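You operate a simulated robot arm through the tools that you are given. There is no shell and no other tool. Be economical: measure what you need, move in short steps, check, and stop when the job is done.

The job below is to be done with a simulated two-armed robot. You get a single attempt, and the scene is never put back.

JOB
Zero the colour meter on its white tile, then stand it on the cyan check patch.
Fine: hold the meter still while you press its key; shut the tile cover again; the meter then shows the card's figure. Set down upright: colour meter. Where these are worked on the way, their far stop is far enough and under half their travel is too little: tile cover.

Only the result counts: the job must be done as asked and must still hold three seconds after the hand-in. Knocking over, shifting, dropping, spilling or breaking anything else fails it. A push-on lid holds only when it is set on centred and level and pressed home; a screw cap is set on level and turned clockwise until tight.

ROBOT AND FRAMES
Two 7-joint arms with two-finger parallel grippers on one trunk, on a base that drives. Base frame: it is fixed to the floor where the robot stands at the start and does not move with it; the origin is under the middle of the robot, x ahead of it, y to its left, z up. Units: mm, degrees, N and s.
The left shoulder is at the start at [70, 134, 1251], the right one opposite. With the tool pointing down near the work surface each hand reaches from about 100 to 640 mm from the robot's upright axis, wherever it stands, measured 20 degrees to its own side. Places, roughly: cyan check patch [400, 100, 900]; meter zero key [500, -100, 1000]; tile cover [500, 100, 900]; zero tile top [500, 100, 900]. Payload 1.57 kg a hand.
The TCP of each hand is the grasp point between the finger pads, 30 mm short of the fingertips. In the tool frame z runs along the fingers and y along their closing line. Largest opening 80 mm; finger width 17, thickness 12; the body of the gripper, 40 by 82 mm, starts 80 mm behind the TCP.
Orientation is that of the tool frame in the base frame, as [roll, pitch, yaw] about the fixed x, y, z axes, in that order (R = Rz(yaw) Ry(pitch) Rx(roll)). With the fingers straight down and closing along the base's y, the tool's x points along the base's -x, its y along +y and its z along -z.

CONTROLS
- The arms move only by the tool arm_command. It takes "left_targets", "right_targets" or both (then of equal length, played together; a hand with none holds still); each is text: rows parted by semicolons, each of 7 numbers parted by spaces: the shift along the tool's x, y, z in units of 40 mm (1.0 is 40 mm), then the turn, a rotation vector about the tool's x, y, z in units of 8 degrees (1.0 is 8 degrees), then the opening in per cent of the stroke, from 0 (shut) to 100 (fully open). In form: x y z rx ry rz gripper; .... A call has 1 to 8 rows; each row shifts and turns the commanded pose from where the row before left it, along the tool's axes as they then stand. A call with a number of a shift or a turn outside -1 to 1 is refused whole. Rows are played at 5 a second. More than 50 mm and 8.6 degrees between two rows, or a gripper value outside its range, and nothing of the call is played. Where a pose cannot be reached the arm comes as near as it can. A force on the tool above 40 N (or 10 N above the force at the start of the call, whichever is more), or a blocked arm, ends the call early, and 0.2 s more pass. Each finger travels about 153 mm/s and halts on what it meets, pressing with about 37 N; the grip force reading is that of the motor and also rises with nothing between the fingers. The clock runs only during rows and for 0.2 s after the last one: add rows that do not move to give the fingers time. It gives the time, the measured TCP pose, the force on the tool (base axes), the opening and the grip force at its end, in the units of the frame above (readings bear some noise), with the torque about the TCP (base axes, N m) and any sound that the robot's microphone picked up, and new pictures: "show" is both (left out), scene, wrist or none (wrist: the cameras of the hands that moved).
- Cameras (640 x 400 px; columns grow to the right, rows downward): "scene" is now at [130.5, 11.2, 1465.4]; the picture's right is [0.14, -0.99, 0.00], its down [-0.70, -0.10, -0.71] and it looks along [0.70, 0.10, -0.71] (base axes); focal length 266 px, centre (320, 200). "left" rides on the left gripper at [72, 7, -122] in its tool frame; the picture's right is [-0.09, 1.00, 0.00], its down [-0.84, -0.08, -0.54] and it looks along [-0.54, -0.05, 0.84] (tool axes); focal length 238 px, centre (320, 200). "right" rides on the right gripper at [72, -7, -122] in its tool frame; the picture's right is [0.09, 1.00, 0.00], its down [-0.84, 0.08, -0.54] and it looks along [-0.54, 0.05, 0.84] (tool axes); focal length 238 px, centre (320, 200). There is no depth. A picture from a camera that has moved, and an enlarged one, comes with that camera's place and axes in the base frame and with its lens.
- raise_lower(by): slides the trunk up (or, below 0, down) by that many mm; the arms and the scene camera ride with it, the base frame stays. It gives what a move gives, with no picture.
- drive_base(legs): drives the robot by 1 to 6 legs, each [ahead, left, turn to the left] in mm, mm and degrees, along the robot's own axes; the way and the turn of a leg run together, so that a leg with both is an arc; at most 1500 mm and 180 degrees a leg. The arms and the cameras ride along, it lands a little off, and it stops where it bumps. It gives what a move gives, and a new picture of the scene camera.
- turn_head(pan, tilt): turns the head with the scene camera to pan (to the left, within 86 degrees either way) and tilt (down, from -29 to 69), counted from straight ahead of the robot. It gives what a move gives, and a new picture of the scene camera.
- close_up(camera, box): a new picture of the part [left, top, right, bottom] of that camera's present view, enlarged. The clock stands still meanwhile.
- hand_in(): hands the job in; it is judged then, once.

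Work in short steps. Places have to be worked out from the pictures, the camera data and where the tool is seen: move nearer, look again, correct. Check each grasp and each placing, and mend what went wrong. You have 120 turns and 260 pictures in all, those below and enlarged ones among them. Open the grippers and draw the arms clear of the work before you hand the job in, unless the task says otherwise; then end with one line.

The tools are called after "Request:" as a command line: name --argument value ..., lists and objects as JSON in quotes. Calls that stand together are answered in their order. arm_command: Moves the arms, as the interface text tells. Its arguments: {"type":"object","properties":{"left_targets":{"type":"string"},"right_targets":{"type":"string"},"show":{"type":"string","enum":["both","scene","wrist","none"]}},"required":[]} The other tools are called the same way: raise_lower (by) slides the trunk up or down; drive_base (legs) drives the base; turn_head (pan, tilt) turns the head that bears the scene camera; close_up (camera, box) takes an enlarged picture of a part of a camera's view; hand_in () hands the job in.

At the start:

```text
time_s: 0.0
left_eef_pos: [360.4, 147.9, 1276.0]
left_tool_rot: [-180.0, 0.0, -179.9]
left_contact_force: [0.3, -1.3, -0.1]
left_torque: [0.02, 0.01, 0.0]
left_opening: 80.0
left_grip_force: 0.1
right_eef_pos: [412.0, -180.9, 1191.7]
right_tool_rot: [180.0, 0.1, 179.8]
right_contact_force: [-0.4, -0.1, 0.2]
right_torque: [-0.02, -0.01, -0.02]
right_opening: 80.1
right_grip_force: 0.0
trunk travel left (down, up): [-825.0, 115.0]
robot x, y, heading: [-0.1, -0.1, -0.1]
head pan, tilt: [8.3, 45.0]
```

scene: 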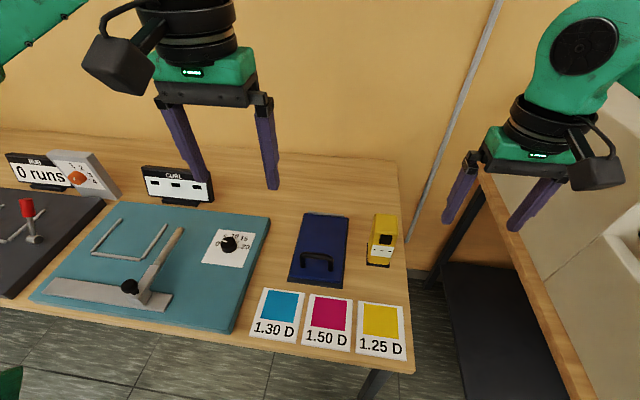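
right: 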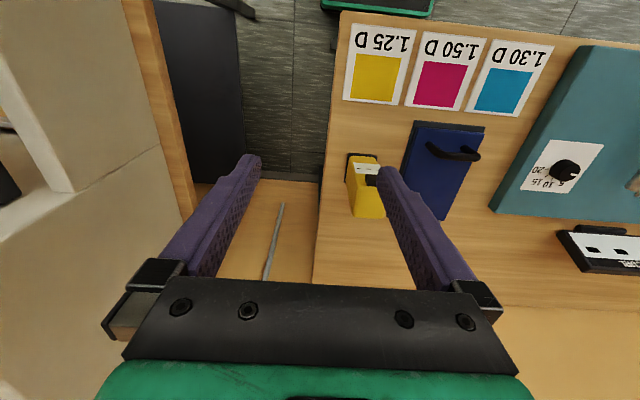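
left: 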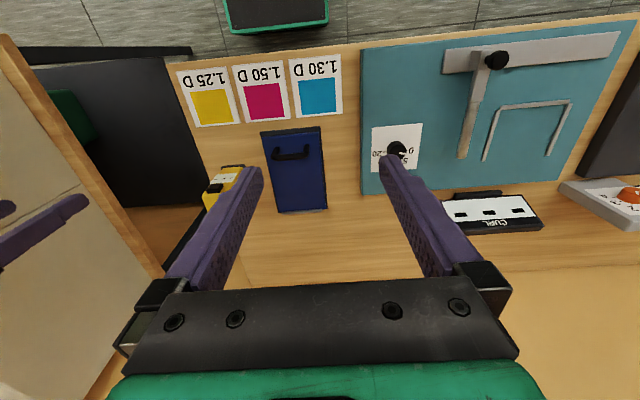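

The scene shows the yellow meter right of a blue tile cover with a handle, and three colour cards nearer the robot. I look closer at those.

Request:
close_up --camera "scene" --box '[240, 190, 420, 370]'

Request:
close_up --camera "right" --box '[320, 20, 560, 230]'

Request:
close_up --camera "left" --box '[170, 40, 360, 220]'

```text
2.22 times, centred on (330, 280) of scene
camera zoom: at [130.5, 11.2, 1465.4], right [0.14, -0.99, 0.0], down [-0.7, -0.1, -0.71], along [0.7, 0.1, -0.71], focal length 591 px, centre (298, 22)
```

zoom: 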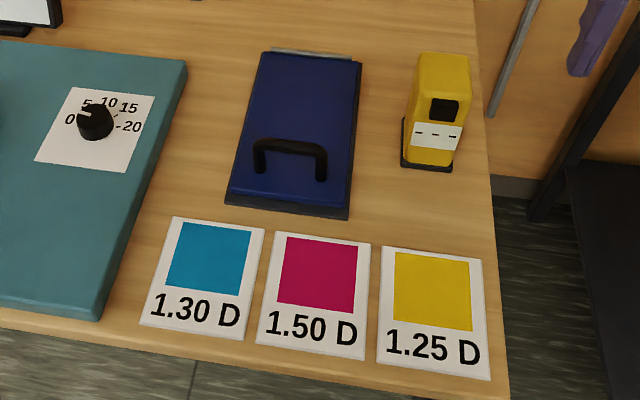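

```text
1.90 times, centred on (440, 125) of right
camera zoom: at [340.0, -187.1, 1314.3], right [-0.09, 1.0, 0.0], down [0.84, 0.08, 0.54], along [0.54, 0.05, -0.84], focal length 454 px, centre (91, 343)
```

zoom: 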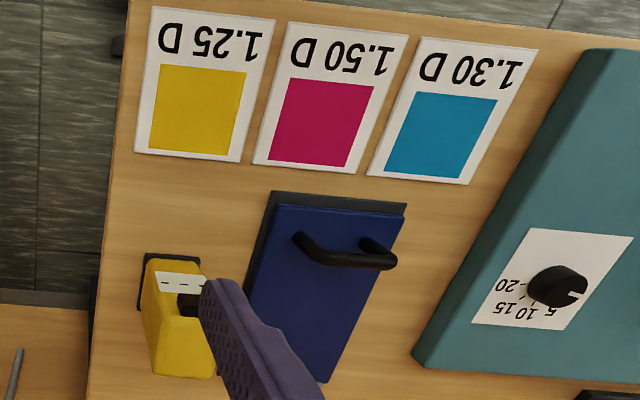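

```text
2.22 times, centred on (265, 130) of left
camera zoom: at [288.9, 153.7, 1395.8], right [0.09, 1.0, 0.0], down [0.84, -0.08, 0.54], along [0.54, -0.05, -0.84], focal length 530 px, centre (442, 356)
```

zoom: 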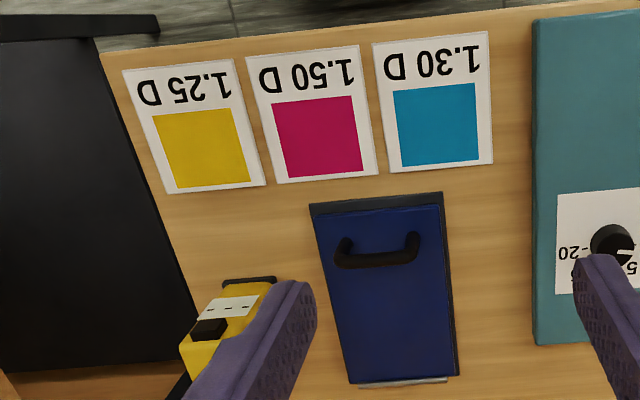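

The table top works out near z≈855, the handle bar near (489, 71, 902), and the meter near (540, −86). I move the right hand to get a nearer view of the meter.

Request:
arm_command --right_targets "0.3 0.6 0.6 0 0 0 100;0.3 0.6 0.6 0 0 0 100;0.2 0.6 0.8 0 0 0 100" --left_targets "0.3 0 0 0 0 0 100;0.3 0 0.6 0 0 0 100;0.3 -0.3 0.6 0 0 0 100"

```text
time_s: 0.8
left_eef_pos: [327.7, 136.7, 1227.4]
left_tool_rot: [180.0, 0.0, -180.0]
left_contact_force: [-0.8, 0.4, -0.4]
left_torque: [-0.02, 0.01, -0.01]
left_opening: 80.1
left_grip_force: 0.0
right_eef_pos: [383.0, -109.4, 1110.6]
right_tool_rot: [179.9, 0.0, 180.0]
right_contact_force: [-0.4, 0.6, -0.7]
right_torque: [0.0, -0.01, 0.01]
right_opening: 80.0
right_grip_force: 0.1
trunk travel left (down, up): [-825.0, 115.0]
robot x, y, heading: [-0.8, -2.8, -0.1]
head pan, tilt: [8.3, 45.0]
camera scene: at [132.0, 11.2, 1465.3], right [0.14, -0.99, 0.0], down [-0.7, -0.1, -0.71], along [0.7, 0.1, -0.71], focal length 266 px, centre (320, 200)
camera right: at [311.2, -115.5, 1234.1], right [-0.09, 1.0, 0.0], down [0.84, 0.08, 0.54], along [0.54, 0.05, -0.84], focal length 238 px, centre (320, 200)
camera left: at [255.8, 142.3, 1347.1], right [0.09, 1.0, 0.0], down [0.84, -0.08, 0.54], along [0.54, -0.05, -0.84], focal length 238 px, centre (320, 200)
```

scene: 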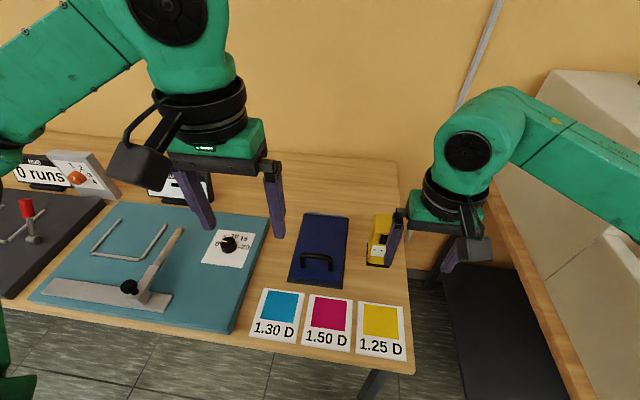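
right: 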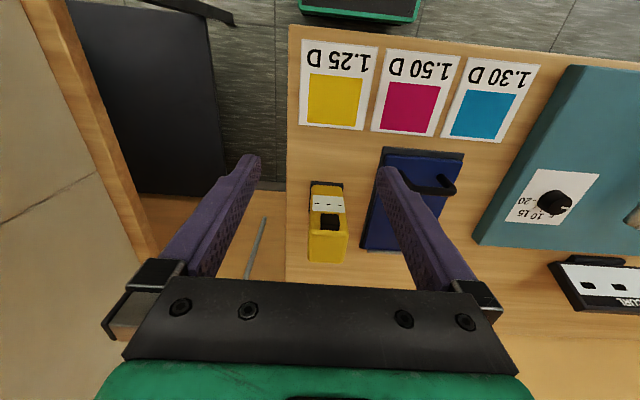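
left: 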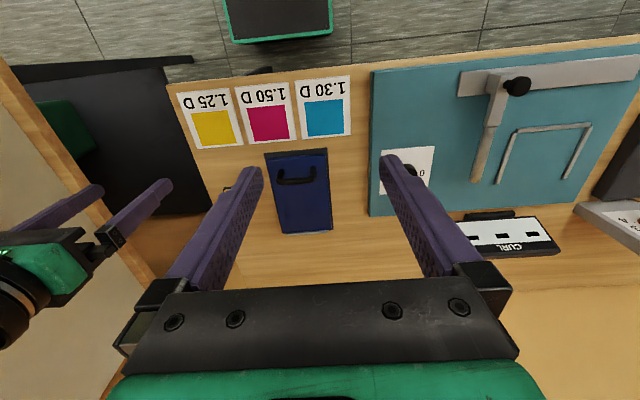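

The right camera now sees the meter clear of the finger. I enlarge it.

Request:
close_up --camera "right" --box '[290, 130, 470, 270]'

Request:
close_up --camera "scene" --box '[280, 200, 420, 300]'

```text
2.86 times, centred on (380, 200) of right
camera zoom: at [311.2, -115.5, 1234.1], right [-0.09, 1.0, 0.0], down [0.84, 0.08, 0.54], along [0.54, 0.05, -0.84], focal length 681 px, centre (149, 200)
```

zoom: 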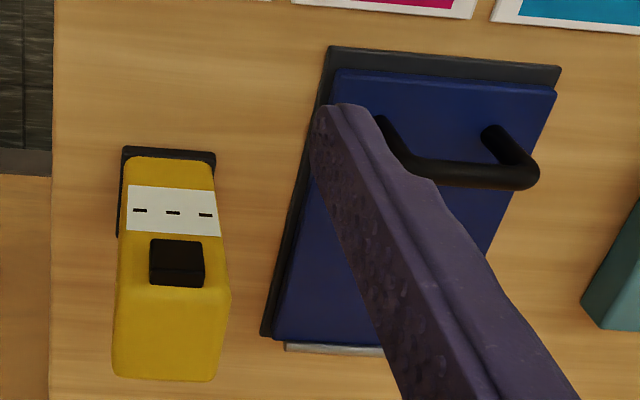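

```text
4.00 times, centred on (350, 250) of scene
camera zoom: at [132.0, 11.2, 1465.3], right [0.14, -0.99, 0.0], down [-0.7, -0.1, -0.71], along [0.7, 0.1, -0.71], focal length 1065 px, centre (200, 0)
```

zoom: 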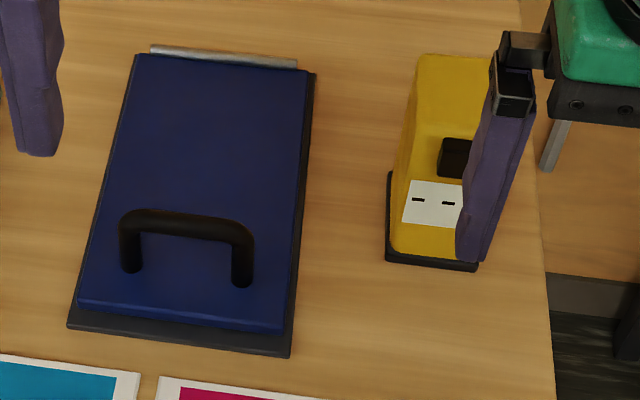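

The meter looks like an upright box about 55×57×136 mm, front near x≈518 with the key on the front face at z≈966. I turn the left hand 90° so that its fingers close along x for the handle bar.

Request:
arm_command --left_targets "0 0 0 0 0 1 100;0 0 0 0 0 1 100;0 0 0 0 0 1 100;0 0 0 0 0 1 100;0 0 0 0 0 1 100;0 0 0 0 0 1 100;0 0 0 0 0 1 100;0 0 0 0 0 1 100" --show "none"

Request:
arm_command --left_targets "0 0 0 0 0 1 100;0 0 0 0 0 1 100;0 0 0 0 0 1 100;0 0 0 0 0 0.25 100;0 0 0 0 0 0 100" --show "none"

```text
time_s: 2.6
left_eef_pos: [303.0, 113.6, 1220.9]
left_tool_rot: [179.9, -0.1, 116.0]
left_contact_force: [-0.1, -0.5, -0.2]
left_torque: [0.05, -0.01, 0.02]
left_opening: 80.1
left_grip_force: 0.1
left hand out of reach, approached as far as the arm can: row 8
right_eef_pos: [381.3, -111.5, 1111.6]
right_tool_rot: [179.9, 0.0, 179.8]
right_contact_force: [-0.4, -0.5, -0.6]
right_torque: [0.02, 0.02, 0.02]
right_opening: 79.8
right_grip_force: 0.2
trunk travel left (down, up): [-825.0, 115.0]
robot x, y, heading: [0.2, 0.6, -0.2]
head pan, tilt: [8.3, 45.0]
```

```text
time_s: 3.8
left_eef_pos: [228.3, 63.9, 1204.9]
left_tool_rot: [180.0, 0.0, 89.9]
left_contact_force: [-0.2, -0.6, -0.2]
left_torque: [0.0, -0.02, -0.01]
left_opening: 79.8
left_grip_force: 0.1
left hand out of reach, approached as far as the arm can: row 1, 2, 3, 4
right_eef_pos: [381.9, -108.0, 1112.4]
right_tool_rot: [180.0, 0.0, 180.0]
right_contact_force: [-0.3, 0.6, 1.2]
right_torque: [0.0, 0.03, -0.05]
right_opening: 80.3
right_grip_force: 0.0
trunk travel left (down, up): [-825.0, 115.0]
robot x, y, heading: [0.7, -1.5, -0.1]
head pan, tilt: [8.3, 45.0]
```

The yaw is reached, though the place drifted as it ran near its reach. I move the hand out towards the handle, still high, and read where it lands.

Request:
arm_command --left_targets "-0.3 0.9 0.5 0 0 0 100;-0.3 0.9 0.5 0 0 0 100;-0.3 0.7 0.5 0 0 0 100;0 0 0 0 0 0 100" --show "both"

```text
time_s: 4.8
left_eef_pos: [247.8, 20.6, 1164.1]
left_tool_rot: [180.0, 0.0, 90.1]
left_contact_force: [0.5, -0.8, 0.2]
left_torque: [0.02, 0.01, 0.01]
left_opening: 79.9
left_grip_force: 0.1
left hand out of reach, approached as far as the arm can: row 1, 2, 3
right_eef_pos: [381.7, -110.5, 1111.4]
right_tool_rot: [180.0, 0.0, 179.9]
right_contact_force: [0.2, 0.3, 0.4]
right_torque: [0.0, 0.0, -0.02]
right_opening: 80.2
right_grip_force: 0.1
trunk travel left (down, up): [-825.0, 115.0]
robot x, y, heading: [-1.5, 3.1, -0.1]
head pan, tilt: [8.3, 45.0]
camera scene: at [130.6, 11.3, 1465.3], right [0.14, -0.99, 0.0], down [-0.7, -0.1, -0.71], along [0.7, 0.1, -0.71], focal length 266 px, centre (320, 200)
camera left: at [255.2, 90.7, 1283.6], right [1.0, -0.09, 0.0], down [-0.08, -0.84, 0.54], along [-0.05, -0.54, -0.84], focal length 238 px, centre (320, 200)
```

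scene: 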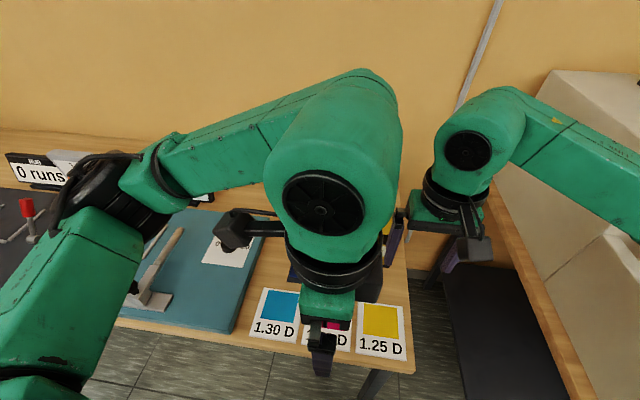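
left: 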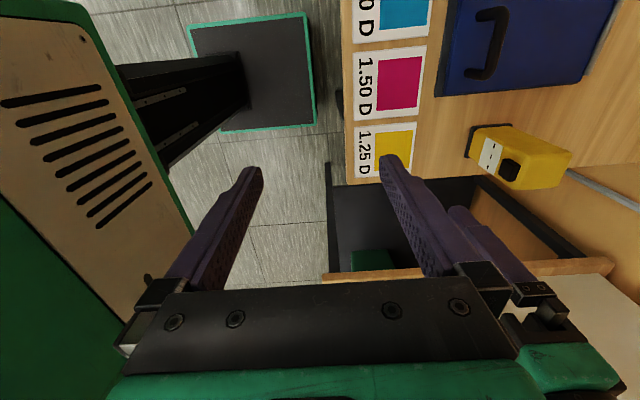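

This yaw drives the left arm into its joint limits. I turn it back and will try the other way round.

Request:
arm_command --left_targets "1 0 0 0 0 -1 100;1 0 0 0 0 -1 100;0.5 0 0 0 0 -1 100;0 0 0 0 0 -1 100;0 0 0 0 0 -1 100;0 0 0 0 0 -1 100;0 0 0 0 0 -1 100;0 0 0 0 0 -1 100" --show "none"

Request:
arm_command --left_targets "0 0 0 0 0 -1 100;0 0 0 0 0 -1 100;0 0 0 0 0 -1 100;0 0 0 0 0 -0.25 100;0 0 0 0 0 0 100" --show "none"

```text
time_s: 6.6
left_eef_pos: [237.2, 120.9, 1162.7]
left_tool_rot: [-179.9, 0.1, 154.2]
left_contact_force: [0.0, 0.0, 0.0]
left_torque: [-0.01, -0.03, 0.0]
left_opening: 79.9
left_grip_force: 0.0
right_eef_pos: [381.1, -109.4, 1110.2]
right_tool_rot: [-180.0, 0.0, 179.9]
right_contact_force: [1.0, 0.2, 0.6]
right_torque: [0.01, -0.02, -0.02]
right_opening: 80.0
right_grip_force: 0.0
trunk travel left (down, up): [-825.0, 115.0]
robot x, y, heading: [2.1, -0.3, -0.2]
head pan, tilt: [8.3, 45.0]
```

```text
time_s: 7.8
left_eef_pos: [239.3, 120.2, 1163.3]
left_tool_rot: [-180.0, 0.0, -179.9]
left_contact_force: [1.3, -0.2, -0.1]
left_torque: [-0.02, 0.0, -0.02]
left_opening: 80.0
left_grip_force: 0.0
right_eef_pos: [380.4, -109.8, 1112.7]
right_tool_rot: [-179.9, -0.1, 179.9]
right_contact_force: [-0.2, -1.0, -0.9]
right_torque: [0.03, 0.0, -0.01]
right_opening: 80.2
right_grip_force: 0.0
trunk travel left (down, up): [-825.0, 115.0]
robot x, y, heading: [-0.9, -1.5, -0.2]
head pan, tilt: [8.3, 45.0]
```

Now at yaw 180 again. I move out forward and left and then turn the other way.

Request:
arm_command --left_targets "-1 0.2 0 0 0 0 100;-1 0.2 0 0 0 0 100;-1 0.2 0 0 0 0 100;-1 0.2 0 0 0 0 100;0 0 0 0 0 -1 100;0 0 0 0 0 -1 100;0 0 0 0 0 -1 100;0 0 0 0 0 -1 100" --show "none"

Request:
arm_command --left_targets "0 0 0 0 0 -1 100;0 0 0 0 0 -1 100;0 0 0 0 0 -1 100;0 0 0 0 0 -1 100;0 0 0 0 0 -1 100;0 0 0 0 0 -1 100;0 0 0 0 0 -1 100;0 0 0 0 0 -0.25 100" --show "both"

```text
time_s: 9.6
left_eef_pos: [398.4, 151.9, 1161.6]
left_tool_rot: [-179.9, 0.0, -147.9]
left_contact_force: [-0.1, 0.7, 0.1]
left_torque: [0.01, 0.02, 0.01]
left_opening: 80.2
left_grip_force: 0.0
right_eef_pos: [382.2, -110.0, 1111.2]
right_tool_rot: [-180.0, 0.0, 179.9]
right_contact_force: [0.0, 0.5, 0.3]
right_torque: [0.0, 0.01, 0.02]
right_opening: 80.1
right_grip_force: 0.1
trunk travel left (down, up): [-825.0, 115.0]
robot x, y, heading: [-2.0, -0.7, -0.4]
head pan, tilt: [8.3, 45.0]
```

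```text
time_s: 11.4
left_eef_pos: [398.2, 151.6, 1162.9]
left_tool_rot: [-180.0, -0.1, -89.8]
left_contact_force: [0.2, 1.7, -0.3]
left_torque: [0.01, 0.03, 0.0]
left_opening: 80.0
left_grip_force: 0.1
right_eef_pos: [381.7, -109.1, 1112.8]
right_tool_rot: [-180.0, 0.0, 179.9]
right_contact_force: [-0.1, -0.3, 0.4]
right_torque: [0.01, 0.01, 0.0]
right_opening: 80.2
right_grip_force: 0.1
trunk travel left (down, up): [-825.0, 115.0]
robot x, y, heading: [-2.5, -2.5, 0.2]
head pan, tilt: [8.3, 45.0]
camera scene: at [130.5, 11.2, 1465.4], right [0.14, -0.99, 0.0], down [-0.7, -0.1, -0.71], along [0.7, 0.1, -0.71], focal length 266 px, centre (320, 200)
camera left: at [391.4, 79.1, 1283.0], right [-1.0, 0.09, 0.0], down [0.08, 0.84, 0.54], along [0.05, 0.54, -0.84], focal length 238 px, centre (320, 200)
```

scene: 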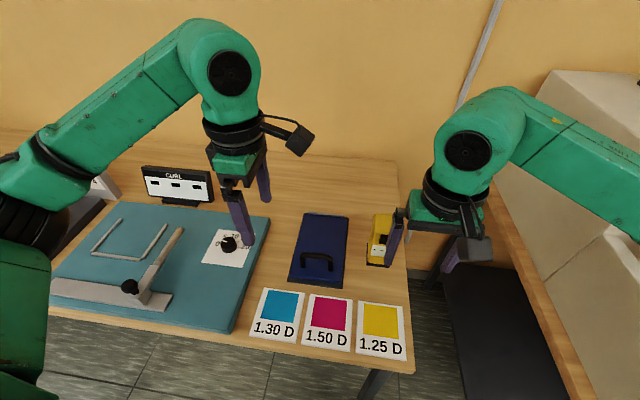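
left: 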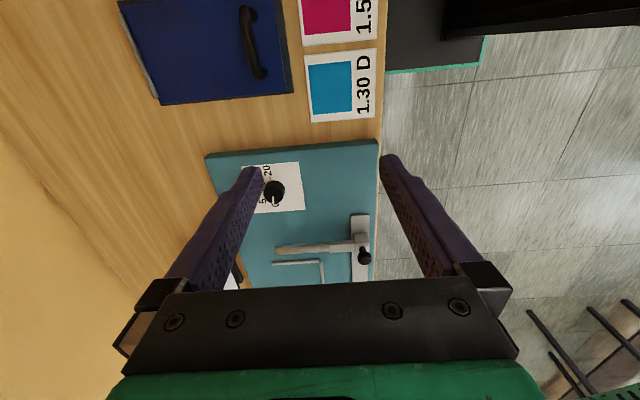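

That yaw works. I move the left hand over the handle, at z≈1000.

Request:
arm_command --left_targets "0.4 -0.6 0.4 0 0 0 100;0.5 -0.6 0.7 0 0 0 100;0.5 -0.6 0.7 0 0 0 100;0.5 -0.47 0.7 0 0 0 100;0.1 0 0.7 0 0 0 100;0 0 0.7 0 0 0 100;0 0 0 0 0 0 100"

```text
time_s: 13.0
left_eef_pos: [488.4, 68.9, 1006.5]
left_tool_rot: [-180.0, 0.1, -90.1]
left_contact_force: [0.0, 0.8, 0.1]
left_torque: [0.01, 0.0, -0.04]
left_opening: 80.0
left_grip_force: 0.0
right_eef_pos: [382.3, -110.4, 1111.1]
right_tool_rot: [180.0, 0.0, 180.0]
right_contact_force: [-0.1, 0.8, -0.7]
right_torque: [-0.01, -0.04, 0.01]
right_opening: 80.1
right_grip_force: 0.1
trunk travel left (down, up): [-825.0, 115.0]
robot x, y, heading: [0.3, -2.0, -0.0]
head pan, tilt: [8.3, 45.0]
camera scene: at [130.7, 10.7, 1465.3], right [0.14, -0.99, 0.0], down [-0.7, -0.1, -0.71], along [0.7, 0.1, -0.71], focal length 266 px, centre (320, 200)
camera left: at [482.1, -4.0, 1126.3], right [-1.0, 0.09, 0.0], down [0.08, 0.84, 0.54], along [0.05, 0.54, -0.84], focal length 238 px, centre (320, 200)
```

scene: 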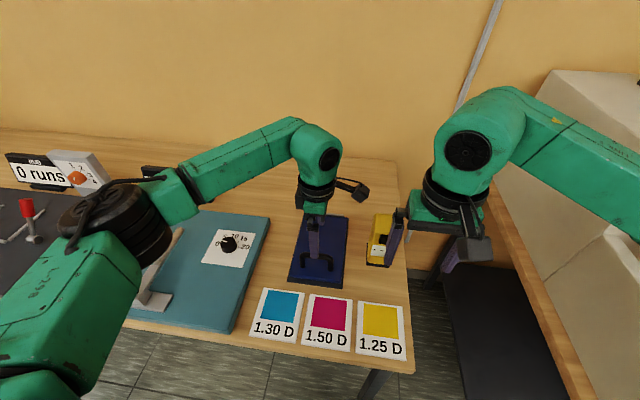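
left: 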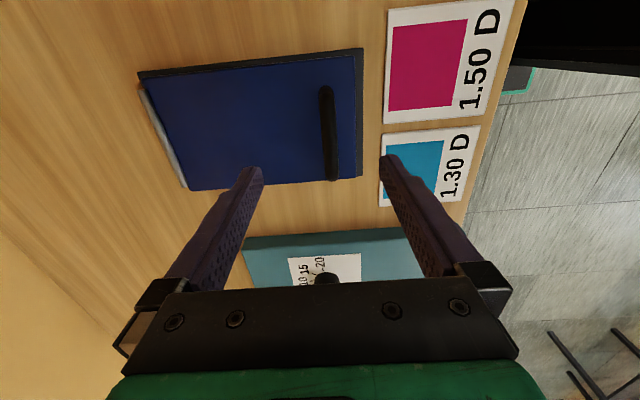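

The bar lies about 9 mm nearer the robot than the TCP. I correct that and come down to z≈922.

Request:
arm_command --left_targets "0 0.22 0 0 0 0 60;0 0 0.7 0 0 0 60;0 0 0.7 0 0 0 60;0 0 0.7 0 0 0 60;0 0 0 0 0 0 60"

Request:
close_up --camera "left" --box '[200, 60, 440, 240]'

Request:
close_up --camera "scene" --box '[260, 180, 400, 300]'

```text
time_s: 14.2
left_eef_pos: [479.8, 71.0, 922.6]
left_tool_rot: [180.0, 0.0, -89.9]
left_contact_force: [0.2, 0.0, 0.5]
left_torque: [0.03, 0.03, 0.0]
left_opening: 48.1
left_grip_force: 0.1
right_eef_pos: [382.1, -109.4, 1112.5]
right_tool_rot: [179.9, 0.0, 179.9]
right_contact_force: [0.1, -0.3, 0.9]
right_torque: [0.01, -0.02, -0.02]
right_opening: 79.8
right_grip_force: 0.0
trunk travel left (down, up): [-825.0, 115.0]
robot x, y, heading: [1.5, -2.9, 0.1]
head pan, tilt: [8.3, 45.0]
camera scene: at [130.5, 11.1, 1465.4], right [0.14, -0.99, 0.0], down [-0.7, -0.1, -0.71], along [0.7, 0.1, -0.71], focal length 266 px, centre (320, 200)
camera left: at [473.7, -2.4, 1042.9], right [-1.0, 0.09, 0.0], down [0.08, 0.84, 0.54], along [0.05, 0.54, -0.84], focal length 238 px, centre (320, 200)
```

scene: 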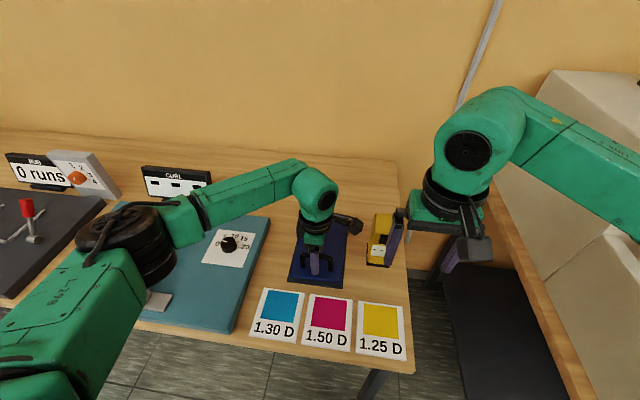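
left: 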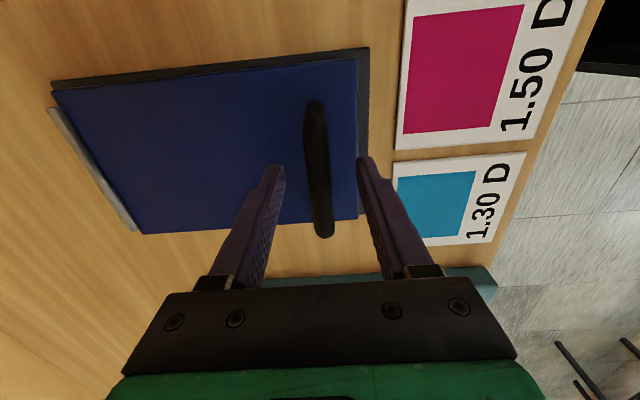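

```text
2.22 times, centred on (320, 150) of left
camera zoom: at [473.7, -2.4, 1042.9], right [-1.0, 0.09, 0.0], down [0.08, 0.84, 0.54], along [0.05, 0.54, -0.84], focal length 530 px, centre (320, 311)
```

zoom: 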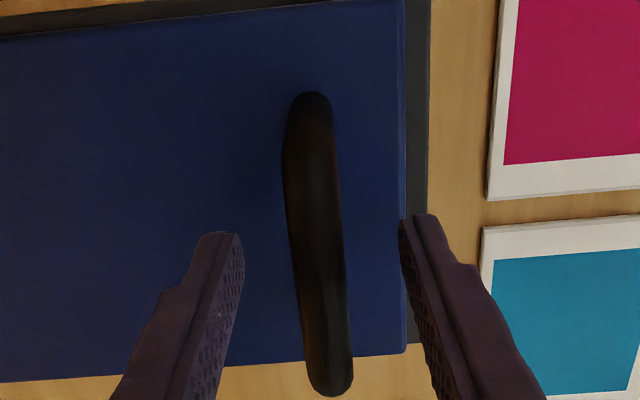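

```text
3.33 times, centred on (330, 240) of scene
camera zoom: at [130.5, 11.1, 1465.4], right [0.14, -0.99, 0.0], down [-0.7, -0.1, -0.71], along [0.7, 0.1, -0.71], focal length 887 px, centre (287, 67)
```

zoom: 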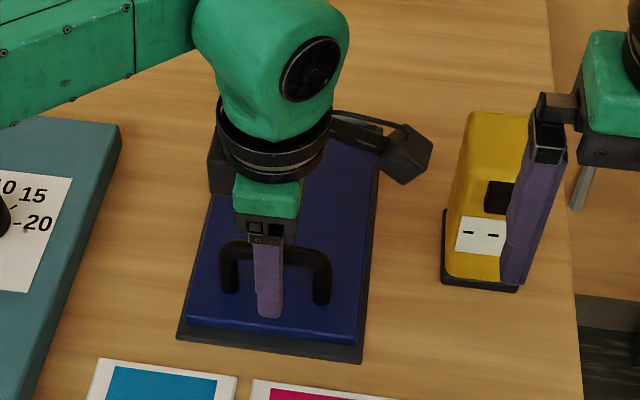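

The bar lies centred between the fingers. I close on it.

Request:
arm_command --left_targets "0 0 0 0 0 0 0;0 0 0 0 0 0 0;0 0 0 0 0 0 0;0 0 0 0 0 0 0" --show "wrist"

```text
time_s: 15.2
left_eef_pos: [479.9, 69.7, 923.6]
left_tool_rot: [180.0, -0.1, -90.0]
left_contact_force: [-1.9, -0.8, -0.2]
left_torque: [0.07, 0.05, 0.01]
left_opening: 13.7
left_grip_force: 29.5
right_eef_pos: [381.3, -109.7, 1112.3]
right_tool_rot: [180.0, 0.0, 179.8]
right_contact_force: [0.0, 0.1, -0.5]
right_torque: [-0.01, -0.02, -0.01]
right_opening: 80.0
right_grip_force: 0.1
trunk travel left (down, up): [-825.0, 115.0]
robot x, y, heading: [0.7, 0.8, -0.0]
head pan, tilt: [8.3, 45.0]
camera left: at [473.4, -2.4, 1043.5], right [-1.0, 0.09, 0.0], down [0.08, 0.84, 0.54], along [0.05, 0.54, -0.84], focal length 238 px, centre (320, 200)
```

left: 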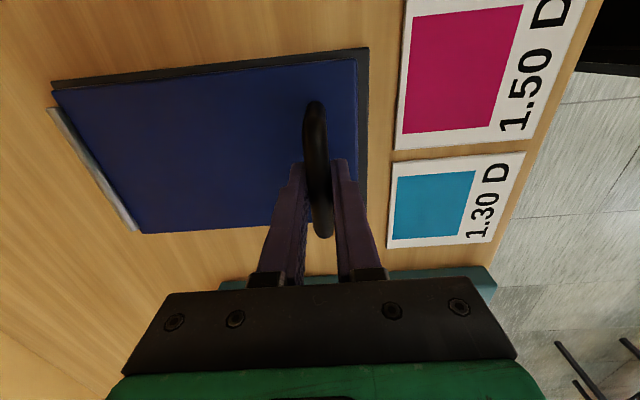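

Gripped at 13.7 mm. I try a small lift along the arc of a far hinge and look at what moves.

Request:
arm_command --left_targets "0 -0.05 -0.2 -0.2 0 0 0;0 -0.1 -0.35 -0.3 0 0 0;0 0 0 0 0 0 0"

```text
time_s: 16.0
left_eef_pos: [486.6, 69.6, 944.1]
left_tool_rot: [176.0, 0.0, -90.0]
left_contact_force: [2.2, -3.1, -1.5]
left_torque: [-0.01, 0.0, 0.01]
left_opening: 13.5
left_grip_force: 29.6
right_eef_pos: [382.2, -110.2, 1111.4]
right_tool_rot: [179.9, 0.1, 179.9]
right_contact_force: [-0.3, 0.2, -0.1]
right_torque: [-0.03, 0.04, -0.01]
right_opening: 80.1
right_grip_force: 0.1
trunk travel left (down, up): [-825.0, 115.0]
robot x, y, heading: [0.7, -4.1, -0.3]
head pan, tilt: [8.3, 45.0]
camera scene: at [131.8, 10.3, 1465.3], right [0.14, -0.99, 0.0], down [-0.7, -0.1, -0.71], along [0.7, 0.1, -0.71], focal length 266 px, centre (320, 200)
camera left: at [489.5, -2.4, 1064.7], right [-0.99, 0.09, 0.07], down [0.12, 0.84, 0.54], along [-0.01, 0.54, -0.84], focal length 238 px, centre (320, 200)
```

scene: 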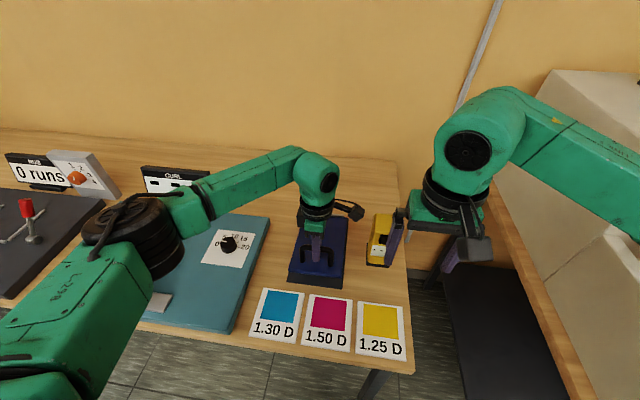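
left: 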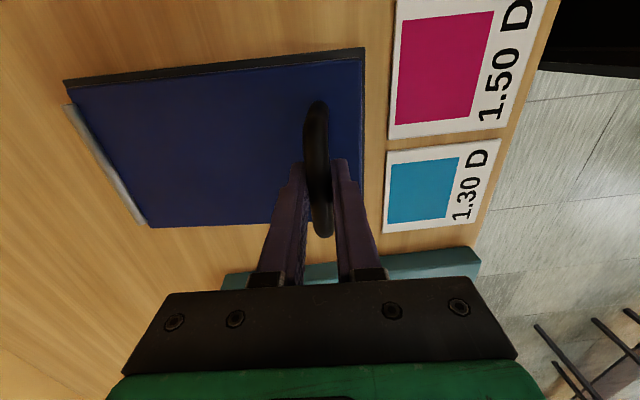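

The cover is hinged at the far end and lifts with little force. I go on along the arc to about 48° with half the tilt in the wrist.

Request:
arm_command --left_targets "0 -0.24 -0.565 -0.5 0 0 0;0 -0.28 -0.55 -0.5 0 0 0;0 -0.31 -0.535 -0.5 0 0 0;0 -0.35 -0.515 -0.5 0 0 0;0 -0.385 -0.49 -0.5 0 0 0;0 0 0 0 0 0 0"

```text
time_s: 17.0
left_eef_pos: [532.4, 70.4, 1011.3]
left_tool_rot: [163.1, -0.1, -90.4]
left_contact_force: [20.7, -11.2, -22.7]
left_torque: [0.55, -0.08, -0.02]
left_opening: 13.6
left_grip_force: 30.0
left hand out of reach, approached as far as the arm can: row 4
right_eef_pos: [384.0, -111.4, 1111.5]
right_tool_rot: [179.8, -0.2, 179.8]
right_contact_force: [-1.2, 0.2, 0.2]
right_torque: [-0.02, -0.05, -0.01]
right_opening: 79.8
right_grip_force: 0.1
trunk travel left (down, up): [-825.0, 115.0]
robot x, y, heading: [0.7, -0.0, -0.1]
head pan, tilt: [8.3, 45.0]
stopped in row 4 (left hand): the force on the tool passed its limit at 44 N (the readings are from after the stop); the commanded pose is now the measured one
camera scene: at [134.2, 9.7, 1464.7], right [0.14, -0.99, 0.0], down [-0.7, -0.1, -0.71], along [0.7, 0.1, -0.71], focal length 266 px, centre (320, 200)
camera left: at [562.0, -1.9, 1127.5], right [-0.95, 0.1, 0.29], down [0.24, 0.84, 0.49], along [-0.19, 0.54, -0.82], focal length 238 px, centre (320, 200)
```

scene: 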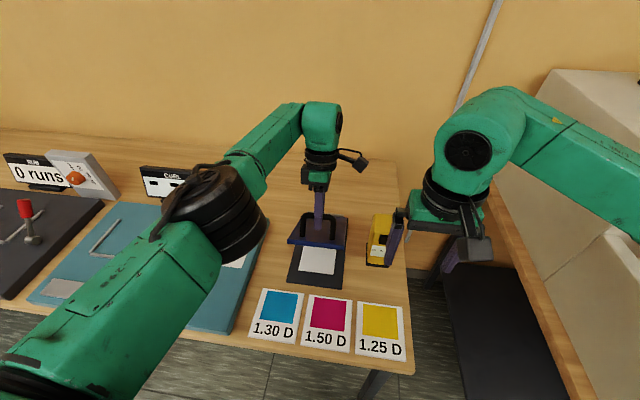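
left: 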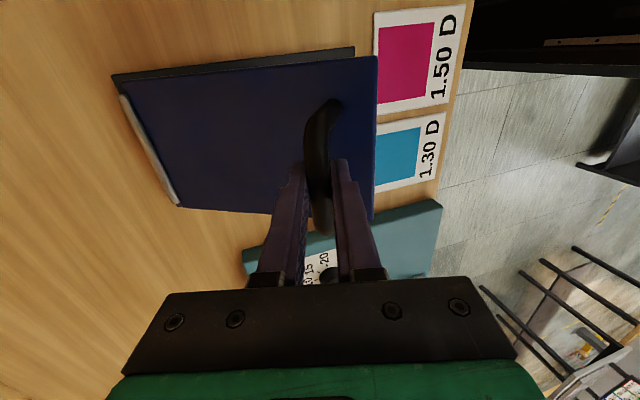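

The cover is at about 33° and the white tile shows under it near (504, 68). The left wrist hit its reach limit while tilting, so I go on without more tilt and let the bar turn in the pads.

Request:
arm_command --left_targets "0 0 0 0 0 0 0;0 -0.32 -0.41 0.5 0 0 0;0 -0.39 -0.425 0.5 0 0 0;0 0 0 0 0 0 0"

```text
time_s: 18.0
left_eef_pos: [564.9, 71.7, 1035.5]
left_tool_rot: [170.6, -0.2, -90.1]
left_contact_force: [6.1, -11.5, -11.4]
left_torque: [-0.47, -0.03, 0.18]
left_opening: 13.7
left_grip_force: 30.1
left hand out of reach, approached as far as the arm can: row 3
right_eef_pos: [384.9, -113.6, 1110.2]
right_tool_rot: [179.8, -0.2, 179.8]
right_contact_force: [-0.2, -0.7, -0.9]
right_torque: [-0.04, -0.06, -0.01]
right_opening: 79.8
right_grip_force: 0.0
trunk travel left (down, up): [-825.0, 115.0]
robot x, y, heading: [1.0, 3.6, -0.2]
head pan, tilt: [8.3, 45.0]
camera scene: at [135.7, 7.3, 1464.8], right [0.14, -0.99, 0.0], down [-0.7, -0.1, -0.7], along [0.7, 0.1, -0.71], focal length 266 px, centre (320, 200)
camera left: at [577.8, -1.2, 1156.1], right [-0.98, 0.1, 0.16], down [0.17, 0.84, 0.52], along [-0.09, 0.54, -0.84], focal length 238 px, centre (320, 200)
```

scene: 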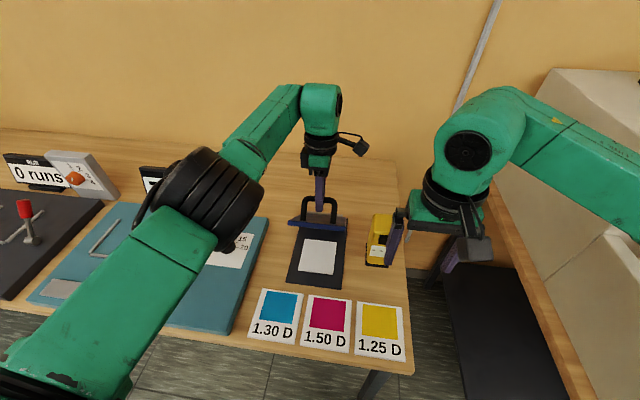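
left: 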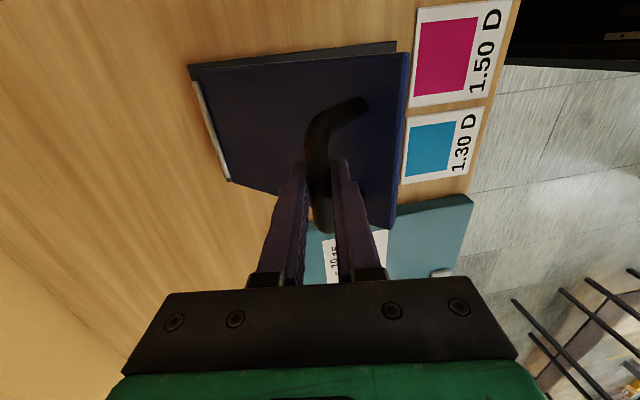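

The cover is up about 48° and the left arm is at its reach. I bring the right hand in, closed and pitched forward, to push the cover from the robot side; first the pitch and the sideways move.

Request:
arm_command --right_targets "0 0.6 0 0 -1 0 0;0 0.6 0 0 -1 0 0;0 0.6 0 0 -1 0 0;0 0.6 0 0 -1 0 0;0 0.6 0 0 -1 0 0;0 0.5 0 0 -1 0 0;0 0 0 0 0 0 0"

```text
time_s: 19.6
left_eef_pos: [564.6, 71.4, 1035.5]
left_tool_rot: [170.7, -0.2, -90.1]
left_contact_force: [6.3, -14.3, -10.2]
left_torque: [-0.39, -0.04, 0.11]
left_opening: 13.6
left_grip_force: 29.9
right_eef_pos: [386.4, 27.2, 1111.7]
right_tool_rot: [179.6, 47.9, 179.6]
right_contact_force: [0.6, 0.2, -0.7]
right_torque: [-0.04, 0.0, 0.01]
right_opening: 0.1
right_grip_force: 21.4
trunk travel left (down, up): [-825.0, 115.0]
robot x, y, heading: [-1.7, -1.5, -0.3]
head pan, tilt: [8.3, 45.0]
camera scene: at [135.7, 6.3, 1464.9], right [0.14, -0.99, 0.0], down [-0.7, -0.1, -0.7], along [0.7, 0.1, -0.71], focal length 266 px, centre (320, 200)
camera right: at [247.5, 21.5, 1141.0], right [-0.06, 1.0, -0.06], down [0.16, 0.07, 0.98], along [0.99, 0.05, -0.16], focal length 238 px, centre (320, 200)
```

scene: 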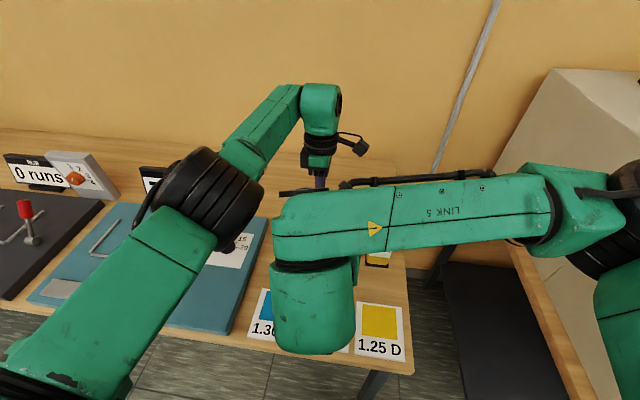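
right: 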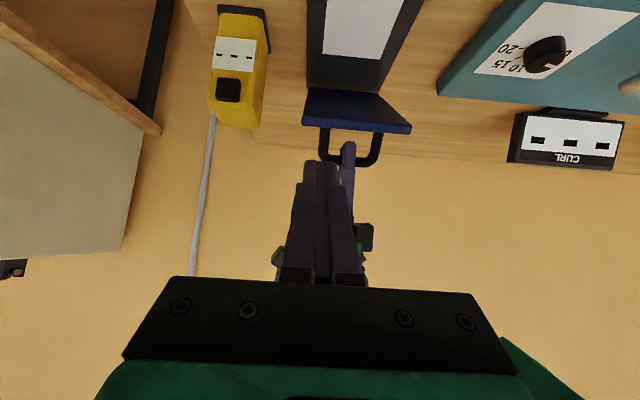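

The wrist view now shows the cover edge-on and the meter's front with display and key. I move the right fingertips in under the raised cover, over the tile.

Request:
arm_command --right_targets "0.4 0 0.6 0 0 0 0;0.4 0 0.8 0 0 0 0;0.3 0 0.9 0 0 0 0;0 0 0.9 0 0 0 0;-0.2 0 0.8 0 0 0 0;0 0 0.6 0 0 0 0;0 0 0 0 0 0 0"

```text
time_s: 21.2
left_eef_pos: [564.7, 71.0, 1036.4]
left_tool_rot: [170.6, 0.0, -90.2]
left_contact_force: [6.2, -13.9, -11.9]
left_torque: [-0.03, -0.07, 0.06]
left_opening: 13.5
left_grip_force: 29.8
right_eef_pos: [497.4, 29.1, 959.1]
right_tool_rot: [179.7, 47.8, 179.8]
right_contact_force: [-0.3, -0.5, -0.7]
right_torque: [-0.05, 0.0, 0.0]
right_opening: 0.0
right_grip_force: 21.1
trunk travel left (down, up): [-825.0, 115.0]
robot x, y, heading: [0.3, -0.5, -0.1]
head pan, tilt: [8.3, 45.0]
camera scene: at [135.6, 6.3, 1464.9], right [0.14, -0.99, 0.0], down [-0.7, -0.1, -0.7], along [0.7, 0.1, -0.71], focal length 266 px, centre (320, 200)
camera right: at [359.8, 21.6, 989.3], right [-0.06, 1.0, -0.06], down [0.16, 0.07, 0.98], along [0.99, 0.05, -0.16], focal length 238 px, centre (320, 200)
```

scene: 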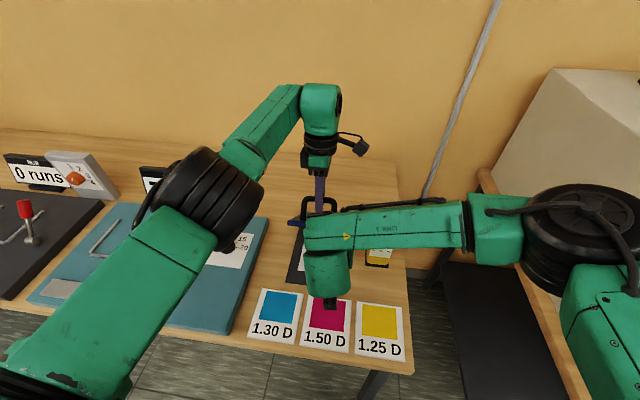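
right: 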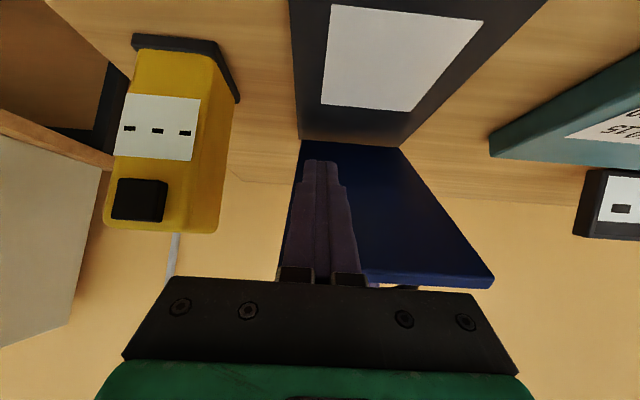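

The tip is under the cover with plenty of space. I shift 20 mm to the left for margin and push forward until it touches.

Request:
arm_command --right_targets "-0.446 0.25 0.27 0 0 0 0;-0.446 0.25 0.27 0 0 0 0;-0.3 0 0.18 0 0 0 0;0 0 0 0 0 0 0" --show "wrist"

```text
time_s: 21.8
left_eef_pos: [568.9, 72.2, 1037.7]
left_tool_rot: [171.6, -0.2, -90.3]
left_contact_force: [7.2, -9.7, -9.4]
left_torque: [0.33, -0.14, 0.02]
left_opening: 13.7
left_grip_force: 30.2
right_eef_pos: [530.6, 47.6, 967.4]
right_tool_rot: [-179.9, 46.4, -180.0]
right_contact_force: [-2.8, -1.3, -1.2]
right_torque: [-0.02, -0.04, 0.01]
right_opening: 0.0
right_grip_force: 21.1
trunk travel left (down, up): [-825.0, 115.0]
robot x, y, heading: [-2.1, 0.7, -0.2]
head pan, tilt: [8.3, 45.0]
stopped in row 3 (left hand): the force on the tool passed its limit at 45 N (the readings are from after the stop); the commanded pose is now the measured one
camera right: at [392.8, 41.3, 999.4], right [-0.06, 1.0, -0.07], down [0.18, 0.08, 0.98], along [0.98, 0.05, -0.19], focal length 238 px, centre (320, 200)
```

right: 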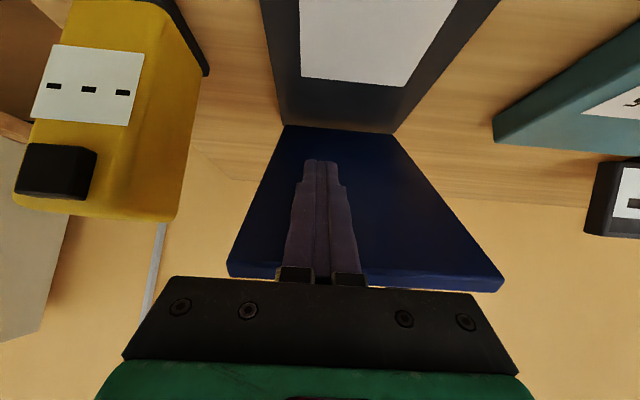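

The right tip is touching the cover. I open the left fingers slightly and draw them up along their axis, off the bar.

Request:
arm_command --left_targets "0 0 0 0 0 0 25;0 0 -0.2 0 0 0 26;0 0 -0.4 0 0 0 26;0 0 -0.6 0 0 0 26;0 0 -0.8 0 0 0 26;0 0 -0.8 0 0 0 26;0 0 0 0 0 0 26"

```text
time_s: 23.4
left_eef_pos: [556.4, 83.1, 1148.3]
left_tool_rot: [171.8, -0.2, -90.1]
left_contact_force: [0.1, 0.0, 0.8]
left_torque: [0.0, 0.02, -0.01]
left_opening: 20.7
left_grip_force: 0.0
left hand out of reach, approached as far as the arm can: row 3, 4, 5, 6
right_eef_pos: [528.2, 50.7, 969.0]
right_tool_rot: [-179.8, 46.6, -179.7]
right_contact_force: [-0.1, 0.3, 0.6]
right_torque: [0.0, 0.01, -0.01]
right_opening: 0.0
right_grip_force: 21.0
trunk travel left (down, up): [-825.0, 115.0]
robot x, y, heading: [1.7, -0.7, 0.1]
head pan, tilt: [8.3, 45.0]
camera scene: at [130.4, 10.7, 1465.4], right [0.14, -0.99, 0.0], down [-0.7, -0.1, -0.71], along [0.7, 0.1, -0.71], focal length 266 px, centre (320, 200)
camera left: at [568.0, 11.1, 1268.3], right [-0.99, 0.09, 0.14], down [0.16, 0.84, 0.52], along [-0.07, 0.54, -0.84], focal length 238 px, centre (320, 200)
```

scene: 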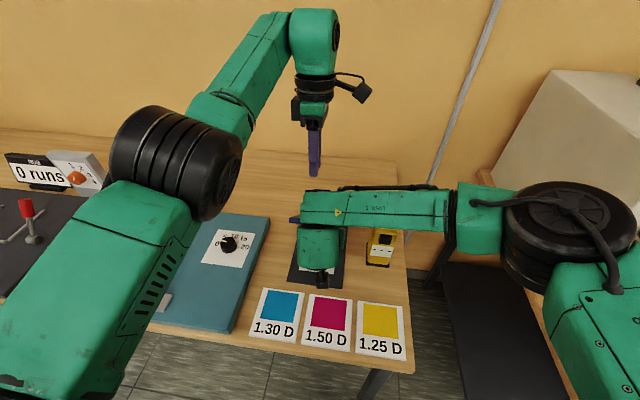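
left: 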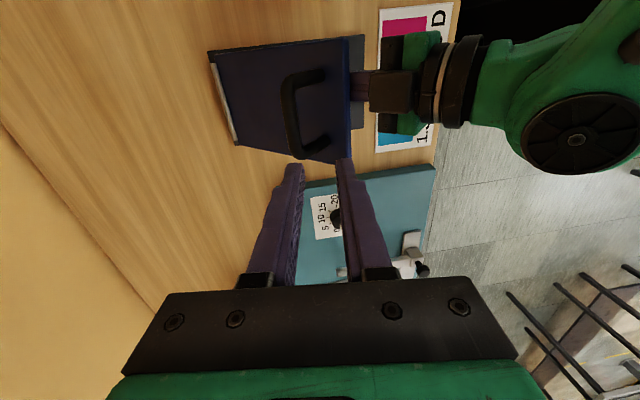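

The left hand is free and the cover rests on the right fingers. I look at the right wrist view.

Request:
close_up --camera "right" --box '[0, 0, 640, 400]'

```text
1.00 times, centred on (320, 200) of right (not enlarged: the box is as wide or as high as the picture)
camera zoom: at [390.1, 43.6, 1000.9], right [-0.06, 1.0, -0.07], down [0.18, 0.08, 0.98], along [0.98, 0.05, -0.18], focal length 238 px, centre (320, 200)
```

zoom: 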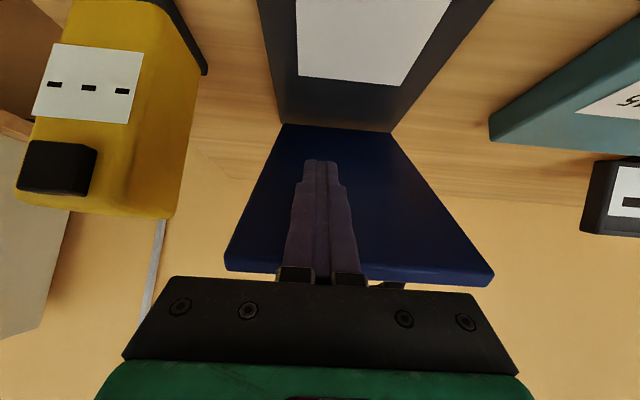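

The fingers lie under the cover. I push on forward and slightly up to swing it towards vertical.

Request:
arm_command --right_targets "-0.49 0 0.257 0 0 0 0;-0.49 0 0.257 0 0 0 0;-0.49 0 0.257 0 0 0 0;-0.49 0 0.257 0 0 0 0;0 0 0 0 0 0 0"

```text
time_s: 24.6
left_eef_pos: [558.1, 83.2, 1147.7]
left_tool_rot: [171.8, -0.2, -90.1]
left_contact_force: [0.4, 0.8, 0.5]
left_torque: [-0.03, 0.02, -0.04]
left_opening: 20.7
left_grip_force: 0.1
right_eef_pos: [612.5, 49.4, 997.4]
right_tool_rot: [-179.9, 46.7, -179.8]
right_contact_force: [-0.6, -0.9, 0.6]
right_torque: [0.01, 0.01, -0.01]
right_opening: 0.1
right_grip_force: 21.2
trunk travel left (down, up): [-825.0, 115.0]
robot x, y, heading: [-0.4, 0.7, -0.4]
head pan, tilt: [8.3, 45.0]
camera scene: at [130.5, 10.8, 1465.4], right [0.14, -0.99, 0.0], down [-0.7, -0.1, -0.71], along [0.7, 0.1, -0.71], focal length 266 px, centre (320, 200)
camera right: at [474.4, 44.3, 1029.7], right [-0.06, 1.0, -0.07], down [0.18, 0.08, 0.98], along [0.98, 0.05, -0.18], focal length 238 px, centre (320, 200)
```

scene: 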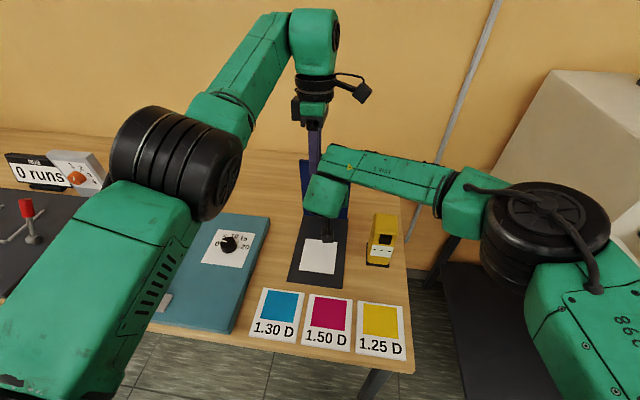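
right: 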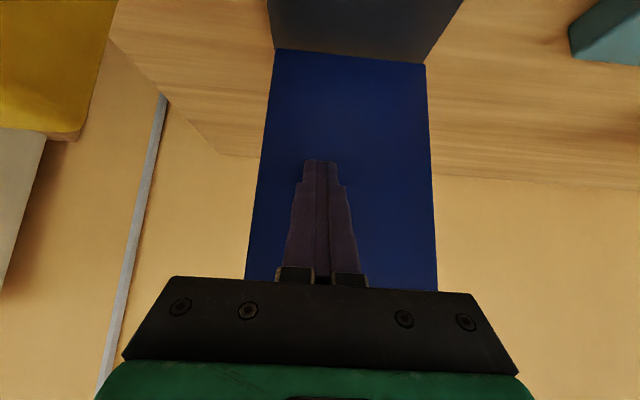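

The cover is near vertical. I push a bit further to let it go past.

Request:
arm_command --right_targets "-0.45 0 0.3 0 0 0 0;-0.45 0 0.3 0 0 0 0;0 0 0 0 0 0 0;0 0 0 0 0 0 0"

```text
time_s: 25.1
left_eef_pos: [551.2, 84.3, 1150.5]
left_tool_rot: [172.3, 0.2, -89.9]
left_contact_force: [1.7, 5.6, -1.2]
left_torque: [0.1, 0.0, -0.1]
left_opening: 19.6
left_grip_force: 0.0
right_eef_pos: [624.5, 52.9, 998.4]
right_tool_rot: [-179.8, 45.6, 180.0]
right_contact_force: [-32.0, -14.6, 14.1]
right_torque: [0.58, 0.06, 0.25]
right_opening: 0.0
right_grip_force: 21.1
trunk travel left (down, up): [-825.0, 115.0]
robot x, y, heading: [-2.7, -3.5, -0.2]
head pan, tilt: [8.3, 45.0]
stopped in row 2 (right hand): the force on the tool passed its limit at 47 N (the readings are from after the stop); the commanded pose is now the measured one
camera scene: at [122.3, 9.4, 1466.5], right [0.14, -0.99, 0.0], down [-0.7, -0.1, -0.71], along [0.7, 0.1, -0.7], focal length 266 px, centre (320, 200)
camera right: at [487.6, 46.2, 1034.6], right [-0.06, 1.0, -0.07], down [0.2, 0.08, 0.98], along [0.98, 0.05, -0.2], focal length 238 px, centre (320, 200)
```

scene: 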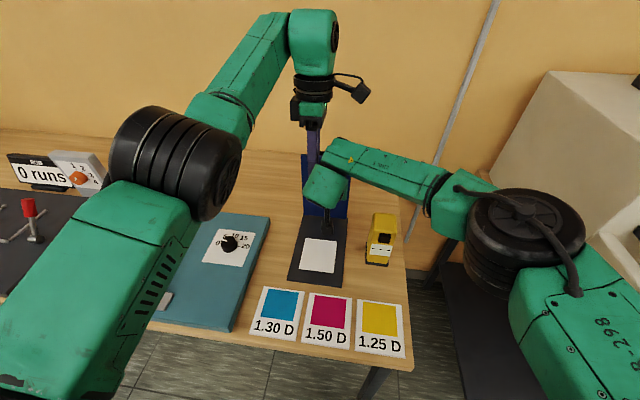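
right: 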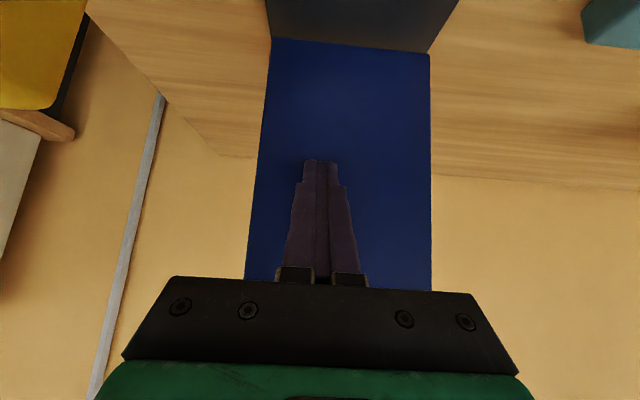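

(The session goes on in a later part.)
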